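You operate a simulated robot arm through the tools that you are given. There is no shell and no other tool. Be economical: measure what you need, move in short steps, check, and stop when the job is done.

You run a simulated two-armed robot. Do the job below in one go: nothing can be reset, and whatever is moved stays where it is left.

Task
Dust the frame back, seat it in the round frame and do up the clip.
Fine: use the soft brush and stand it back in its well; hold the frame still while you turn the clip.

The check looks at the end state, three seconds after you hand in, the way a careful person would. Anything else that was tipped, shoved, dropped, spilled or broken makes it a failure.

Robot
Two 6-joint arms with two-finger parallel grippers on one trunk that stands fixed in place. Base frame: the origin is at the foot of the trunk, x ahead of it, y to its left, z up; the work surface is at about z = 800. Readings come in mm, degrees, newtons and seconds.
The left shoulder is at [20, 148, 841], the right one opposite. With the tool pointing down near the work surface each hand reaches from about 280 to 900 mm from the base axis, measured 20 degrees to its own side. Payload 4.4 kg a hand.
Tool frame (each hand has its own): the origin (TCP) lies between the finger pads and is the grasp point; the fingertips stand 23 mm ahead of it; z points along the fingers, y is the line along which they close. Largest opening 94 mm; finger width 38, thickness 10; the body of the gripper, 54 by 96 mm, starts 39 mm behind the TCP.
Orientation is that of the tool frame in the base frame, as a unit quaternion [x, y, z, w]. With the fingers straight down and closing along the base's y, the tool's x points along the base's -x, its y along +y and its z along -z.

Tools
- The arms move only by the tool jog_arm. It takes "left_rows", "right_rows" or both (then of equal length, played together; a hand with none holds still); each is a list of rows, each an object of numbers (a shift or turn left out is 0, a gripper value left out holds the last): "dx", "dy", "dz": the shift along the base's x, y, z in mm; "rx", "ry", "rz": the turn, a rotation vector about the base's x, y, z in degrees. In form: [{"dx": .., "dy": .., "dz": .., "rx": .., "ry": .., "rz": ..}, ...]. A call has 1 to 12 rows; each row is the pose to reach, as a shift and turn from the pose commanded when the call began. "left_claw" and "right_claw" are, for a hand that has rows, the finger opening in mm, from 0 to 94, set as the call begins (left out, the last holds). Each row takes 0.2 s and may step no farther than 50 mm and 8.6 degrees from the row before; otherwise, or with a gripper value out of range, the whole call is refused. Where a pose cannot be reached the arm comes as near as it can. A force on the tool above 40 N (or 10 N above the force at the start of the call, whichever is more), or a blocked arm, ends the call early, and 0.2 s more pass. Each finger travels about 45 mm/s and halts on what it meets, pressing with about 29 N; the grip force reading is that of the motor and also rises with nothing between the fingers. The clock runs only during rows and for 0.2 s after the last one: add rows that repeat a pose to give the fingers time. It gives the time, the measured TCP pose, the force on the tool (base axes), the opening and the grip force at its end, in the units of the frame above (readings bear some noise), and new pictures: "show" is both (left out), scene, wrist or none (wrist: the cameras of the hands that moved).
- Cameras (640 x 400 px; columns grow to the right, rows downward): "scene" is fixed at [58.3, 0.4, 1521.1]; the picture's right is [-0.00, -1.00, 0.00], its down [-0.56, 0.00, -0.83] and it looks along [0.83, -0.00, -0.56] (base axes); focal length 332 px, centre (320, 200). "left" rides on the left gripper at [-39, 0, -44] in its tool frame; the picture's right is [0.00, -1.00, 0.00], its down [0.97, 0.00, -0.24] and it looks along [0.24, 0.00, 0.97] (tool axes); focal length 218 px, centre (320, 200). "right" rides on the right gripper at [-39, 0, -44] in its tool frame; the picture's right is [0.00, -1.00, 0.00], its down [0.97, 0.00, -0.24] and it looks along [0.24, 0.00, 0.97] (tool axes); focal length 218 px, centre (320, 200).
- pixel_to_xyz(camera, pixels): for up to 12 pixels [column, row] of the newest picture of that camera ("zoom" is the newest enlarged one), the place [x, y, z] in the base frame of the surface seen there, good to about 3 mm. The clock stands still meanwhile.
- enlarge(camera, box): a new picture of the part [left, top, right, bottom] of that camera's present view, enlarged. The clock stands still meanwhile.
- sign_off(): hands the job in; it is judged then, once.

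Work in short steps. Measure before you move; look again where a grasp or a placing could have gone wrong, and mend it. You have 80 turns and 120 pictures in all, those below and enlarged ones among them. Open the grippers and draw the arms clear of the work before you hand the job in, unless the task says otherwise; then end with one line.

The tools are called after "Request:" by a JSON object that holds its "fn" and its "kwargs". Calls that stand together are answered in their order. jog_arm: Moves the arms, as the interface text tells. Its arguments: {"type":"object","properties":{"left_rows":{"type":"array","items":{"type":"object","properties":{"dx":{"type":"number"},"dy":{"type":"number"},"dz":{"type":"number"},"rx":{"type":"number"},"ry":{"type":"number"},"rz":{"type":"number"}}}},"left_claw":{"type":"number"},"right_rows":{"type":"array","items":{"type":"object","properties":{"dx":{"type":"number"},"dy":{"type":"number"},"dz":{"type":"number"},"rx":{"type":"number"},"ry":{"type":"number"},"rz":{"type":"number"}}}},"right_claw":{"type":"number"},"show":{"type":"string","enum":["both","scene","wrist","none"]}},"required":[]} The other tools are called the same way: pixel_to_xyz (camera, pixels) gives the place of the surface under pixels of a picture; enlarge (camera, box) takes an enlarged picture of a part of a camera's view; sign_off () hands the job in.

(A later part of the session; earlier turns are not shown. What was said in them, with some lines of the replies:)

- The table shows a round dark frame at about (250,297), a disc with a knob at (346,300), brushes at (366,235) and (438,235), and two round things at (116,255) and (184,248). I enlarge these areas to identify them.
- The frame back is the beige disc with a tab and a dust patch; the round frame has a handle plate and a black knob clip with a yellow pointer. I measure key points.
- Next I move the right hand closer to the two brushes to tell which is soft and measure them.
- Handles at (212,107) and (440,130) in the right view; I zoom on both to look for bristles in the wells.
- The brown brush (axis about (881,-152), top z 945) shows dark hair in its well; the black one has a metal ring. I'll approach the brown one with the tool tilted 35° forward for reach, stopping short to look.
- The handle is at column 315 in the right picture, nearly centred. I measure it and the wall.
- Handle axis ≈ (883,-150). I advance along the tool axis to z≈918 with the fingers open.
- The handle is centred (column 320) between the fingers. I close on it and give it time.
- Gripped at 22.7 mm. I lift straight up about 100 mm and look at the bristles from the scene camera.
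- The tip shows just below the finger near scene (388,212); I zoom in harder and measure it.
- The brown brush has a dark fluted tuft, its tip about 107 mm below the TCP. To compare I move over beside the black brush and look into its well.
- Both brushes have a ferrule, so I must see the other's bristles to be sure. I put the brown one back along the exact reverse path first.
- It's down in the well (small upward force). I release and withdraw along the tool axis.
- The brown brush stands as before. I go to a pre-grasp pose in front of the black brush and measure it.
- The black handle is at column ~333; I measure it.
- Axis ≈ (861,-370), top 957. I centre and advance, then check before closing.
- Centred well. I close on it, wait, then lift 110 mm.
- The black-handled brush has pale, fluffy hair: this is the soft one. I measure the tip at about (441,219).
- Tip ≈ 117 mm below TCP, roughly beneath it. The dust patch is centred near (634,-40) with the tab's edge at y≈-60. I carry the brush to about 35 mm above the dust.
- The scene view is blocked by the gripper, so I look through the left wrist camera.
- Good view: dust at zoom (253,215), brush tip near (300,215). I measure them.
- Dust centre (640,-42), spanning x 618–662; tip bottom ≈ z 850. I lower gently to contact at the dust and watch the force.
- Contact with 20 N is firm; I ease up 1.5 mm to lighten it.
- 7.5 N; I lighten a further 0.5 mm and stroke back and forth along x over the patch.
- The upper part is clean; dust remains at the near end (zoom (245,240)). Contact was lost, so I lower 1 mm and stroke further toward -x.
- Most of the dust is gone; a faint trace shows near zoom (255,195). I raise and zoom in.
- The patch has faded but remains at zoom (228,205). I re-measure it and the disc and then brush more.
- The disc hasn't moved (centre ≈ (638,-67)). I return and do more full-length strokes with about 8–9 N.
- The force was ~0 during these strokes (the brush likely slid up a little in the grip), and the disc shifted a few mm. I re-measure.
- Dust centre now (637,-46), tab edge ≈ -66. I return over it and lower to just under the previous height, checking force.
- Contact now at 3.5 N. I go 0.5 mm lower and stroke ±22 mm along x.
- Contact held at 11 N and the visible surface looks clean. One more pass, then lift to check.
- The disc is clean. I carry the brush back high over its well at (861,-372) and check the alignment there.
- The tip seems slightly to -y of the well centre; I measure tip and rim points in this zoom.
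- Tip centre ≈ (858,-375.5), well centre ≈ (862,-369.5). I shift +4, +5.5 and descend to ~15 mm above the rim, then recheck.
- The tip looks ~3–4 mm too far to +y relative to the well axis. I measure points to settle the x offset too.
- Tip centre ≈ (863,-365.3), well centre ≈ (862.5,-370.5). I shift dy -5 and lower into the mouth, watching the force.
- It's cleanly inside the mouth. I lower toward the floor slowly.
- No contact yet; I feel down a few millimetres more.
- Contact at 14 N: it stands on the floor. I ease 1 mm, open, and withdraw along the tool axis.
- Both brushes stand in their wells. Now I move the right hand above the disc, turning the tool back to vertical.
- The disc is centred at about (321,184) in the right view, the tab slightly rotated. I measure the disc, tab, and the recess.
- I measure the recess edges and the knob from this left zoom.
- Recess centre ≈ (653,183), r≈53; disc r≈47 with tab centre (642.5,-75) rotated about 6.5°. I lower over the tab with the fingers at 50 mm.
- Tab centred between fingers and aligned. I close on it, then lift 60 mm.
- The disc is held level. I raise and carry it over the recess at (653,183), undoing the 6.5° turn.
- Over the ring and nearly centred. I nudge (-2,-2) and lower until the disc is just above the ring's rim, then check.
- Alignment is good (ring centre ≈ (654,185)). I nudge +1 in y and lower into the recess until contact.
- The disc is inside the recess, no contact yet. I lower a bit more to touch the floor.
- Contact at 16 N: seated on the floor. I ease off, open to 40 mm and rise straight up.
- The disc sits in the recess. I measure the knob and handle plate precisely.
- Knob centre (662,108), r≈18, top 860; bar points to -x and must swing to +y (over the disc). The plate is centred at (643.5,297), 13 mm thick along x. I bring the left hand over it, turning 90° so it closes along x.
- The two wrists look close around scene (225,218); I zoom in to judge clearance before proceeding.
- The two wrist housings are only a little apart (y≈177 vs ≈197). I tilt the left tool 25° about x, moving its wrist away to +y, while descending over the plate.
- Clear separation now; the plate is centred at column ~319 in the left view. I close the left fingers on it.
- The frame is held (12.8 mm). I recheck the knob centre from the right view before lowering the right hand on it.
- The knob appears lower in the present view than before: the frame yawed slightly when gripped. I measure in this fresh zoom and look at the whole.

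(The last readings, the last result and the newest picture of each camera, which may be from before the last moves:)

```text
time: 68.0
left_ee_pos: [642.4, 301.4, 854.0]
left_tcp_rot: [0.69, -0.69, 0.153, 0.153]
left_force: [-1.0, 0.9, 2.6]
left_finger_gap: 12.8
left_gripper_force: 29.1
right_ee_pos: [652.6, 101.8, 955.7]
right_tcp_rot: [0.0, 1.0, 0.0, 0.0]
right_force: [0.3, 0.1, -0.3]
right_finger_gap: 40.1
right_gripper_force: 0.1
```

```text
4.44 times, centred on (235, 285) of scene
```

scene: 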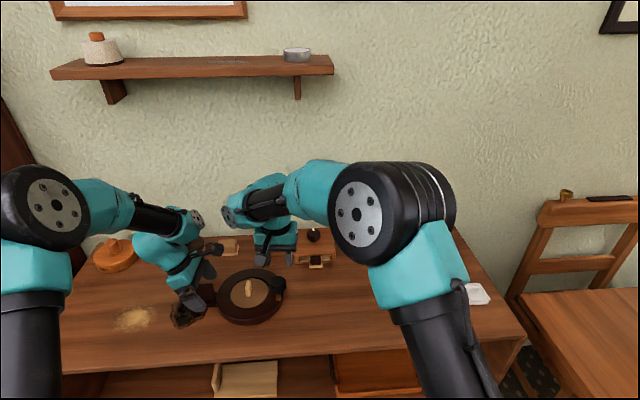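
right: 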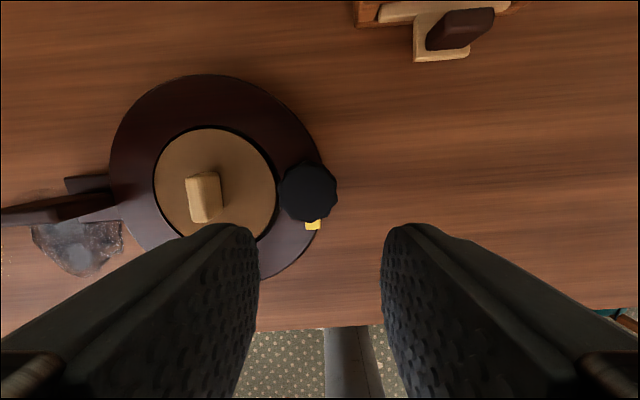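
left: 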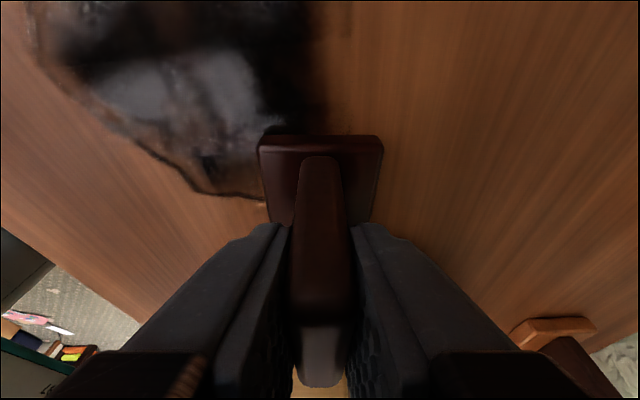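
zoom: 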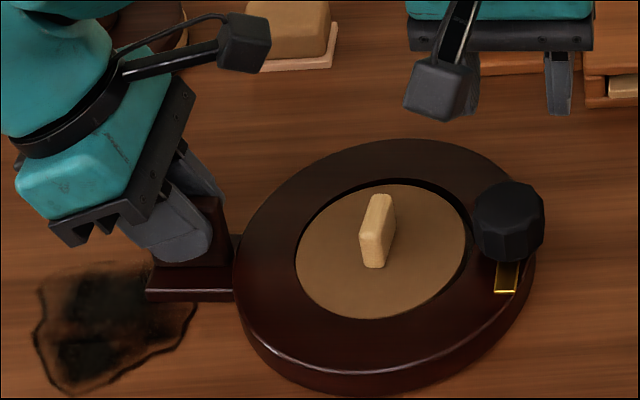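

The frame yawed about 5.5° clockwise when the fingers squared onto the plate (knob now ≈ (644,107.5)). I gently turn the held frame back by 5.5° to its original heading, then re-measure.

Request:
{"fn": "jog_arm", "kwargs": {"left_rows": [{"rz": 1.4}, {"rz": 2.8}, {"rz": 4.2}, {"rz": 5.5}, {"rz": 5.5}], "show": "none"}}

Request:
{"fn": "enlarge", "kwargs": {"camera": "right", "box": [100, 60, 380, 250]}}

```text
time: 69.2
left_ee_pos: [643.1, 300.6, 854.4]
left_tcp_rot: [0.723, -0.656, 0.159, 0.146]
left_force: [-0.3, -0.1, -0.5]
left_finger_gap: 13.0
left_gripper_force: 28.8
right_ee_pos: [652.2, 101.6, 956.7]
right_tcp_rot: [0.0, 1.0, 0.0, -0.001]
right_force: [0.0, 0.3, -0.3]
right_finger_gap: 40.2
right_gripper_force: 0.1
```

```text
2.11 times, centred on (240, 155) of right
```

zoom: 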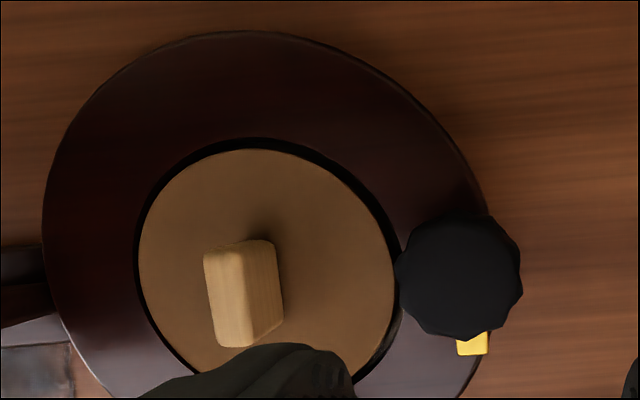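

Request:
{"fn": "pixel_to_xyz", "kwargs": {"camera": "zoom", "pixels": [[400, 275], [518, 275], [460, 220], [460, 330], [472, 345], [472, 353], [300, 170], [200, 200]]}}

```text
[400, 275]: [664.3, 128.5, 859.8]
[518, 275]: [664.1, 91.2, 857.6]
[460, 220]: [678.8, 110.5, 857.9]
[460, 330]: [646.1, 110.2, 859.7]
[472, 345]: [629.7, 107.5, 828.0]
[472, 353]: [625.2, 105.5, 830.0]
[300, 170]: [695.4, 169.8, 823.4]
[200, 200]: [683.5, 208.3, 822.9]
```

Knob back at (662.5,110), bar toward -x. I bring the right hand over the knob, pre-turned +45°, opening 70, and lower to z≈857.

Request:
{"fn": "jog_arm", "kwargs": {"right_rows": [{"dx": 5, "dy": 4, "rz": 7.5}, {"dx": 10.3, "dy": 8.3, "rz": 15}, {"dx": 10.3, "dy": 8.3, "dz": -10, "rz": 22.5}, {"dx": 10.3, "dy": 8.3, "dz": -20, "rz": 30}, {"dx": 10.3, "dy": 8.3, "dz": -30, "rz": 37.5}, {"dx": 10.3, "dy": 8.3, "dz": -40, "rz": 45}, {"dx": 10.3, "dy": 8.3, "dz": -65, "rz": 45}, {"dx": 10.3, "dy": 8.3, "dz": -85, "rz": 45}, {"dx": 10.3, "dy": 8.3, "dz": -99, "rz": 45}, {"dx": 10.3, "dy": 8.3, "dz": -99, "rz": 45}], "right_claw": 70, "show": "both"}}

```text
time: 71.4
left_ee_pos: [643.6, 302.5, 855.2]
left_tcp_rot: [0.723, -0.656, 0.161, 0.146]
left_force: [0.0, 0.7, -0.3]
left_finger_gap: 12.9
left_gripper_force: 28.5
right_ee_pos: [663.2, 111.5, 859.6]
right_tcp_rot: [-0.383, 0.924, 0.0, 0.001]
right_force: [-0.5, -0.6, -0.1]
right_finger_gap: 70.1
right_gripper_force: 0.0
```

scene: 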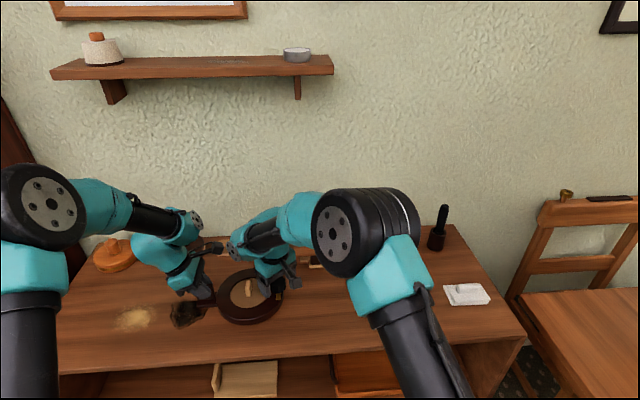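
right: 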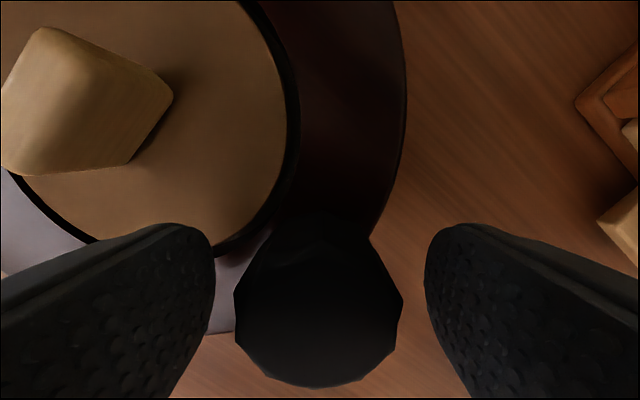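

The knob is centred at column 320. I close on it and check the reading.

Request:
{"fn": "jog_arm", "kwargs": {"right_rows": [{"dz": -1.5}, {"dz": -1.5}, {"dz": -1.5}, {"dz": -1.5}], "right_claw": 15, "show": "wrist"}}

Request:
{"fn": "enlarge", "kwargs": {"camera": "scene", "box": [170, 190, 320, 330]}}

```text
time: 72.4
left_ee_pos: [644.2, 300.2, 853.4]
left_tcp_rot: [0.723, -0.656, 0.161, 0.145]
left_force: [2.1, -6.2, -1.7]
left_finger_gap: 12.8
left_gripper_force: 28.9
right_ee_pos: [660.5, 110.3, 856.7]
right_tcp_rot: [-0.383, 0.924, -0.001, 0.0]
right_force: [-3.1, 6.2, 0.8]
right_finger_gap: 39.6
right_gripper_force: 29.1
```

right: 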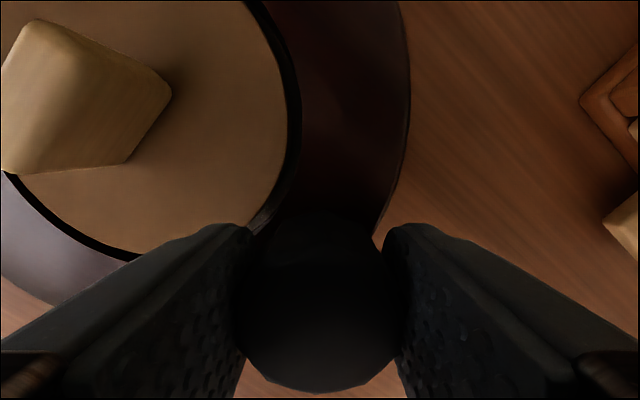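

```text
2.86 times, centred on (245, 260) of scene
```

zoom: 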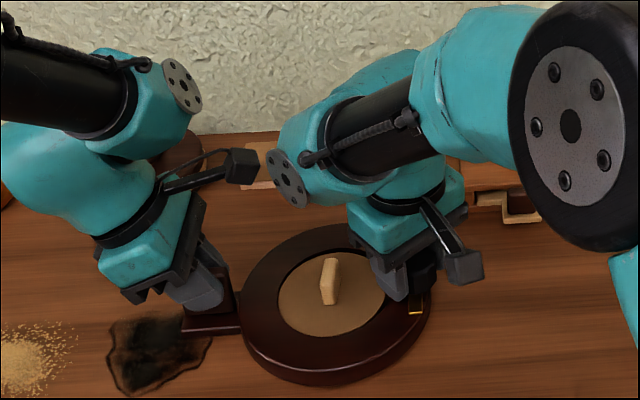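

Both grips are firm. The clip must turn -90° about z so the bar swings from -x to +y; I turn the first 49° and look.

Request:
{"fn": "jog_arm", "kwargs": {"right_rows": [{"rz": -8.2}, {"rz": -16.4}, {"rz": -24.6}, {"rz": -32.8}, {"rz": -41}, {"rz": -49}, {"rz": -49}], "show": "none"}}

Request:
{"fn": "enlarge", "kwargs": {"camera": "scene", "box": [170, 190, 320, 330]}}

```text
time: 74.0
left_ee_pos: [642.6, 300.5, 855.1]
left_tcp_rot: [0.723, -0.656, 0.161, 0.145]
left_force: [5.7, -7.0, 0.2]
left_finger_gap: 12.7
left_gripper_force: 29.3
right_ee_pos: [663.8, 111.2, 856.8]
right_tcp_rot: [0.036, 0.999, -0.001, 0.0]
right_force: [-5.0, 6.8, -0.4]
right_finger_gap: 39.6
right_gripper_force: 28.7
```

```text
2.86 times, centred on (245, 260) of scene
```

zoom: 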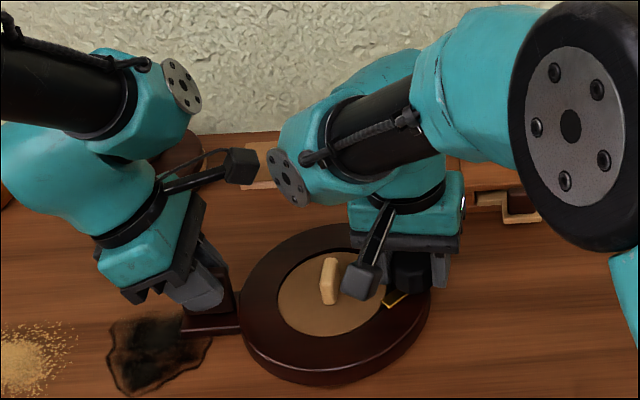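

The knob turns and the bar (zoom (397,300)) is swinging toward the disc; the frame is still. I turn the remaining 41°.

Request:
{"fn": "jog_arm", "kwargs": {"right_rows": [{"rz": -8.2}, {"rz": -16.4}, {"rz": -24.6}, {"rz": -32.8}, {"rz": -41}, {"rz": -41}], "show": "wrist"}}

Request:
{"fn": "enlarge", "kwargs": {"camera": "scene", "box": [200, 240, 310, 330]}}

```text
time: 75.4
left_ee_pos: [643.3, 302.0, 854.2]
left_tcp_rot: [0.723, -0.656, 0.161, 0.144]
left_force: [4.9, 9.6, 3.3]
left_finger_gap: 12.9
left_gripper_force: 28.9
right_ee_pos: [664.6, 110.7, 857.1]
right_tcp_rot: [0.383, 0.924, -0.001, 0.0]
right_force: [-4.8, -9.4, -4.8]
right_finger_gap: 39.6
right_gripper_force: 29.7
```

right: 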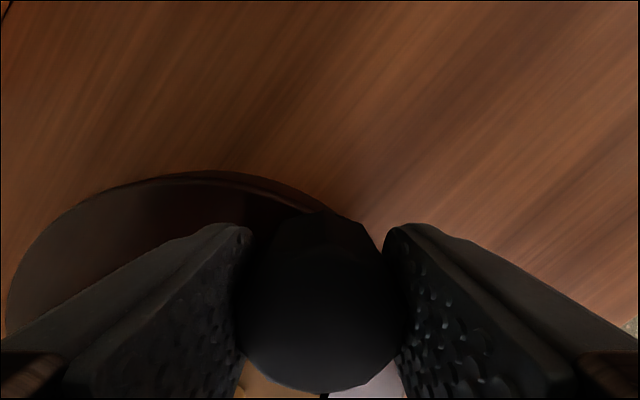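

```text
4.44 times, centred on (255, 285) of scene
```

zoom: 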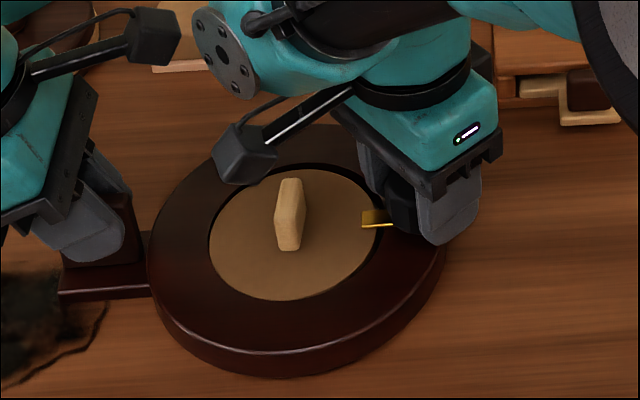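

The bar now points over the disc's edge. I open the right hand and lift straight off, then withdraw to the right.

Request:
{"fn": "jog_arm", "kwargs": {"right_rows": [{"dz": 0}, {"dz": 0}, {"dz": 0}, {"dz": 0}, {"dz": 20}, {"dz": 60}, {"dz": 100}, {"dz": 120, "dy": -40}, {"dz": 130, "dy": -85, "rz": 8}, {"dz": 140, "dy": -130, "rz": 16}, {"dz": 150, "dy": -175, "rz": 24}, {"dz": 150, "dy": -220, "rz": 32}], "right_claw": 75, "show": "scene"}}

Request:
{"fn": "enlarge", "kwargs": {"camera": "scene", "box": [190, 250, 300, 330]}}

```text
time: 78.0
left_ee_pos: [641.6, 302.3, 855.0]
left_tcp_rot: [0.722, -0.657, 0.161, 0.146]
left_force: [0.1, 0.4, -0.2]
left_finger_gap: 12.9
left_gripper_force: 29.2
right_ee_pos: [663.0, -108.1, 1009.3]
right_tcp_rot: [0.113, 0.994, 0.0, 0.0]
right_force: [0.5, 0.3, 0.2]
right_finger_gap: 75.1
right_gripper_force: 0.0
```

scene: 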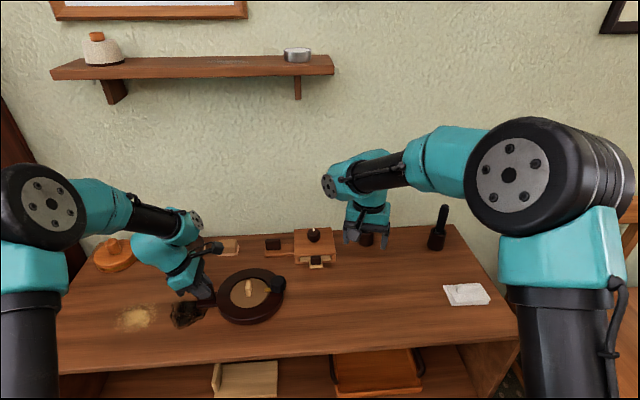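

```text
5.00 times, centred on (245, 290) of scene
```

zoom: 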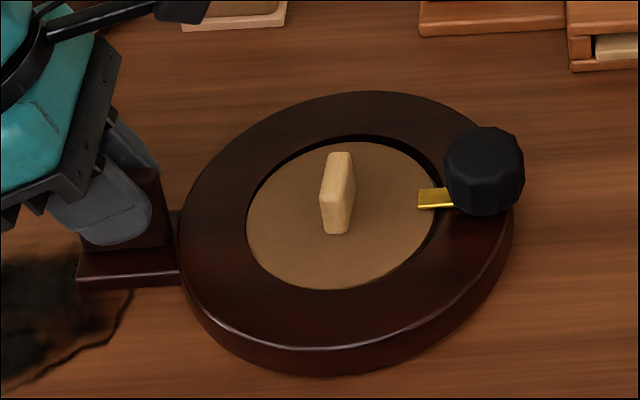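

The clip lies across the disc's edge. Now I open the left hand and withdraw along its tilted axis, then up.

Request:
{"fn": "jog_arm", "kwargs": {"left_rows": [{"dz": 0}, {"dz": 0}, {"dz": 0}, {"dz": 0}, {"dy": 8, "dz": 18}, {"dy": 25, "dz": 54}, {"dy": 42, "dz": 90}, {"dy": 55, "dz": 130}, {"dx": -20, "dy": 60, "dz": 175}, {"dx": -40, "dy": 60, "dz": 215}], "left_claw": 70, "show": "scene"}}

Request:
{"fn": "enlarge", "kwargs": {"camera": "scene", "box": [150, 230, 310, 340]}}

```text
time: 80.2
left_ee_pos: [606.7, 361.3, 1066.4]
left_tcp_rot: [0.723, -0.656, 0.161, 0.145]
left_force: [0.5, 0.7, -0.1]
left_finger_gap: 70.2
left_gripper_force: 0.1
right_ee_pos: [662.7, -107.6, 1008.7]
right_tcp_rot: [0.114, 0.994, 0.0, 0.0]
right_force: [0.4, 0.3, 0.0]
right_finger_gap: 75.0
right_gripper_force: 0.1
```

scene: 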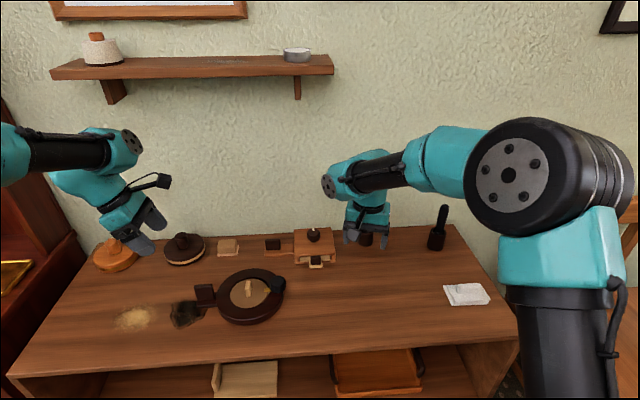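

```text
3.64 times, centred on (230, 285) of scene
```

zoom: 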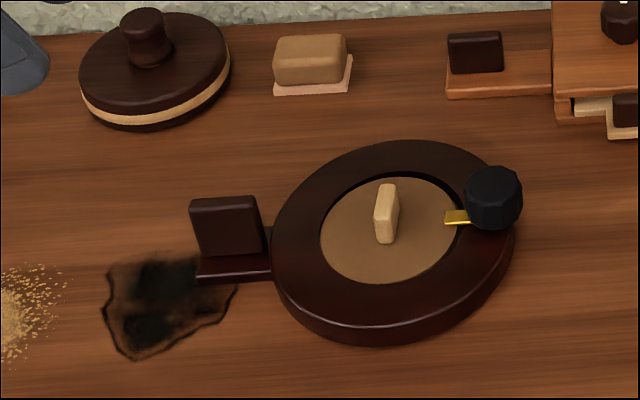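

Everything is in place. I draw the right hand back to its starting area and take a last look at the brushes.

Request:
{"fn": "jog_arm", "kwargs": {"right_rows": [{"dz": 40, "dy": -30}, {"dz": 80, "dy": -65}, {"dz": 120, "dy": -100}, {"dz": 140, "dy": -140}, {"dz": 145, "dy": -155}], "show": "scene"}}

Request:
{"fn": "enlarge", "kwargs": {"camera": "scene", "box": [300, 190, 500, 315]}}

```text
refused: row 2 steps farther than a row can; nothing moved
```

```text
3.20 times, centred on (400, 252) of scene
```

zoom: 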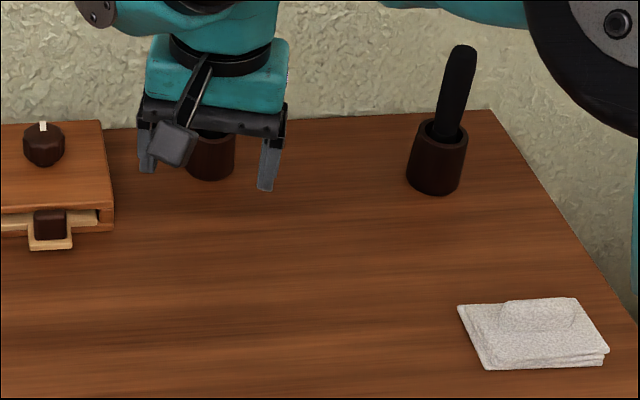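

One row was too long; I use smaller steps.

Request:
{"fn": "jog_arm", "kwargs": {"right_rows": [{"dz": 30, "dy": -30}, {"dz": 60, "dy": -60}, {"dz": 90, "dy": -90}, {"dz": 120, "dy": -120}, {"dz": 140, "dy": -150}], "show": "scene"}}

```text
time: 81.4
left_ee_pos: [605.2, 361.6, 1066.3]
left_tcp_rot: [0.722, -0.657, 0.161, 0.146]
left_force: [-0.9, -0.3, -0.3]
left_finger_gap: 70.1
left_gripper_force: 0.1
right_ee_pos: [664.8, -259.8, 1148.4]
right_tcp_rot: [0.114, 0.994, 0.0, 0.0]
right_force: [0.6, -0.5, 0.0]
right_finger_gap: 75.1
right_gripper_force: 0.1
```

scene: 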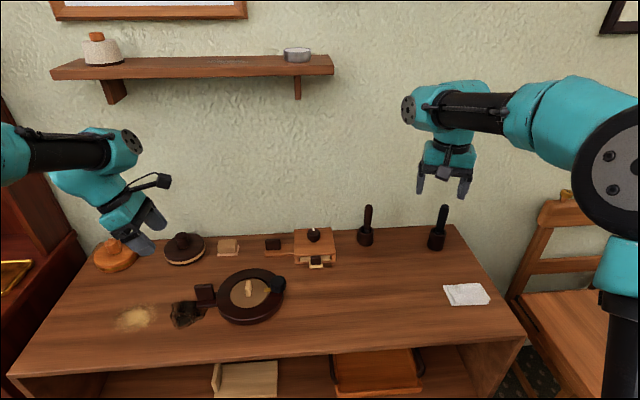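

Both brushes stand in their wells, the back is dusted, seated and clipped, and both hands are open and clear. I hand in.

Request:
{"fn": "sign_off", "kwargs": {}}

```text
The job is handed in.
```

The frame back is dusted with the soft brush, seated in the round frame and clipped, and the brush is back in its well. The frame turned about 5.5° when the left hand first gripped it; I turned it back, and it stayed still while I turned the clip.
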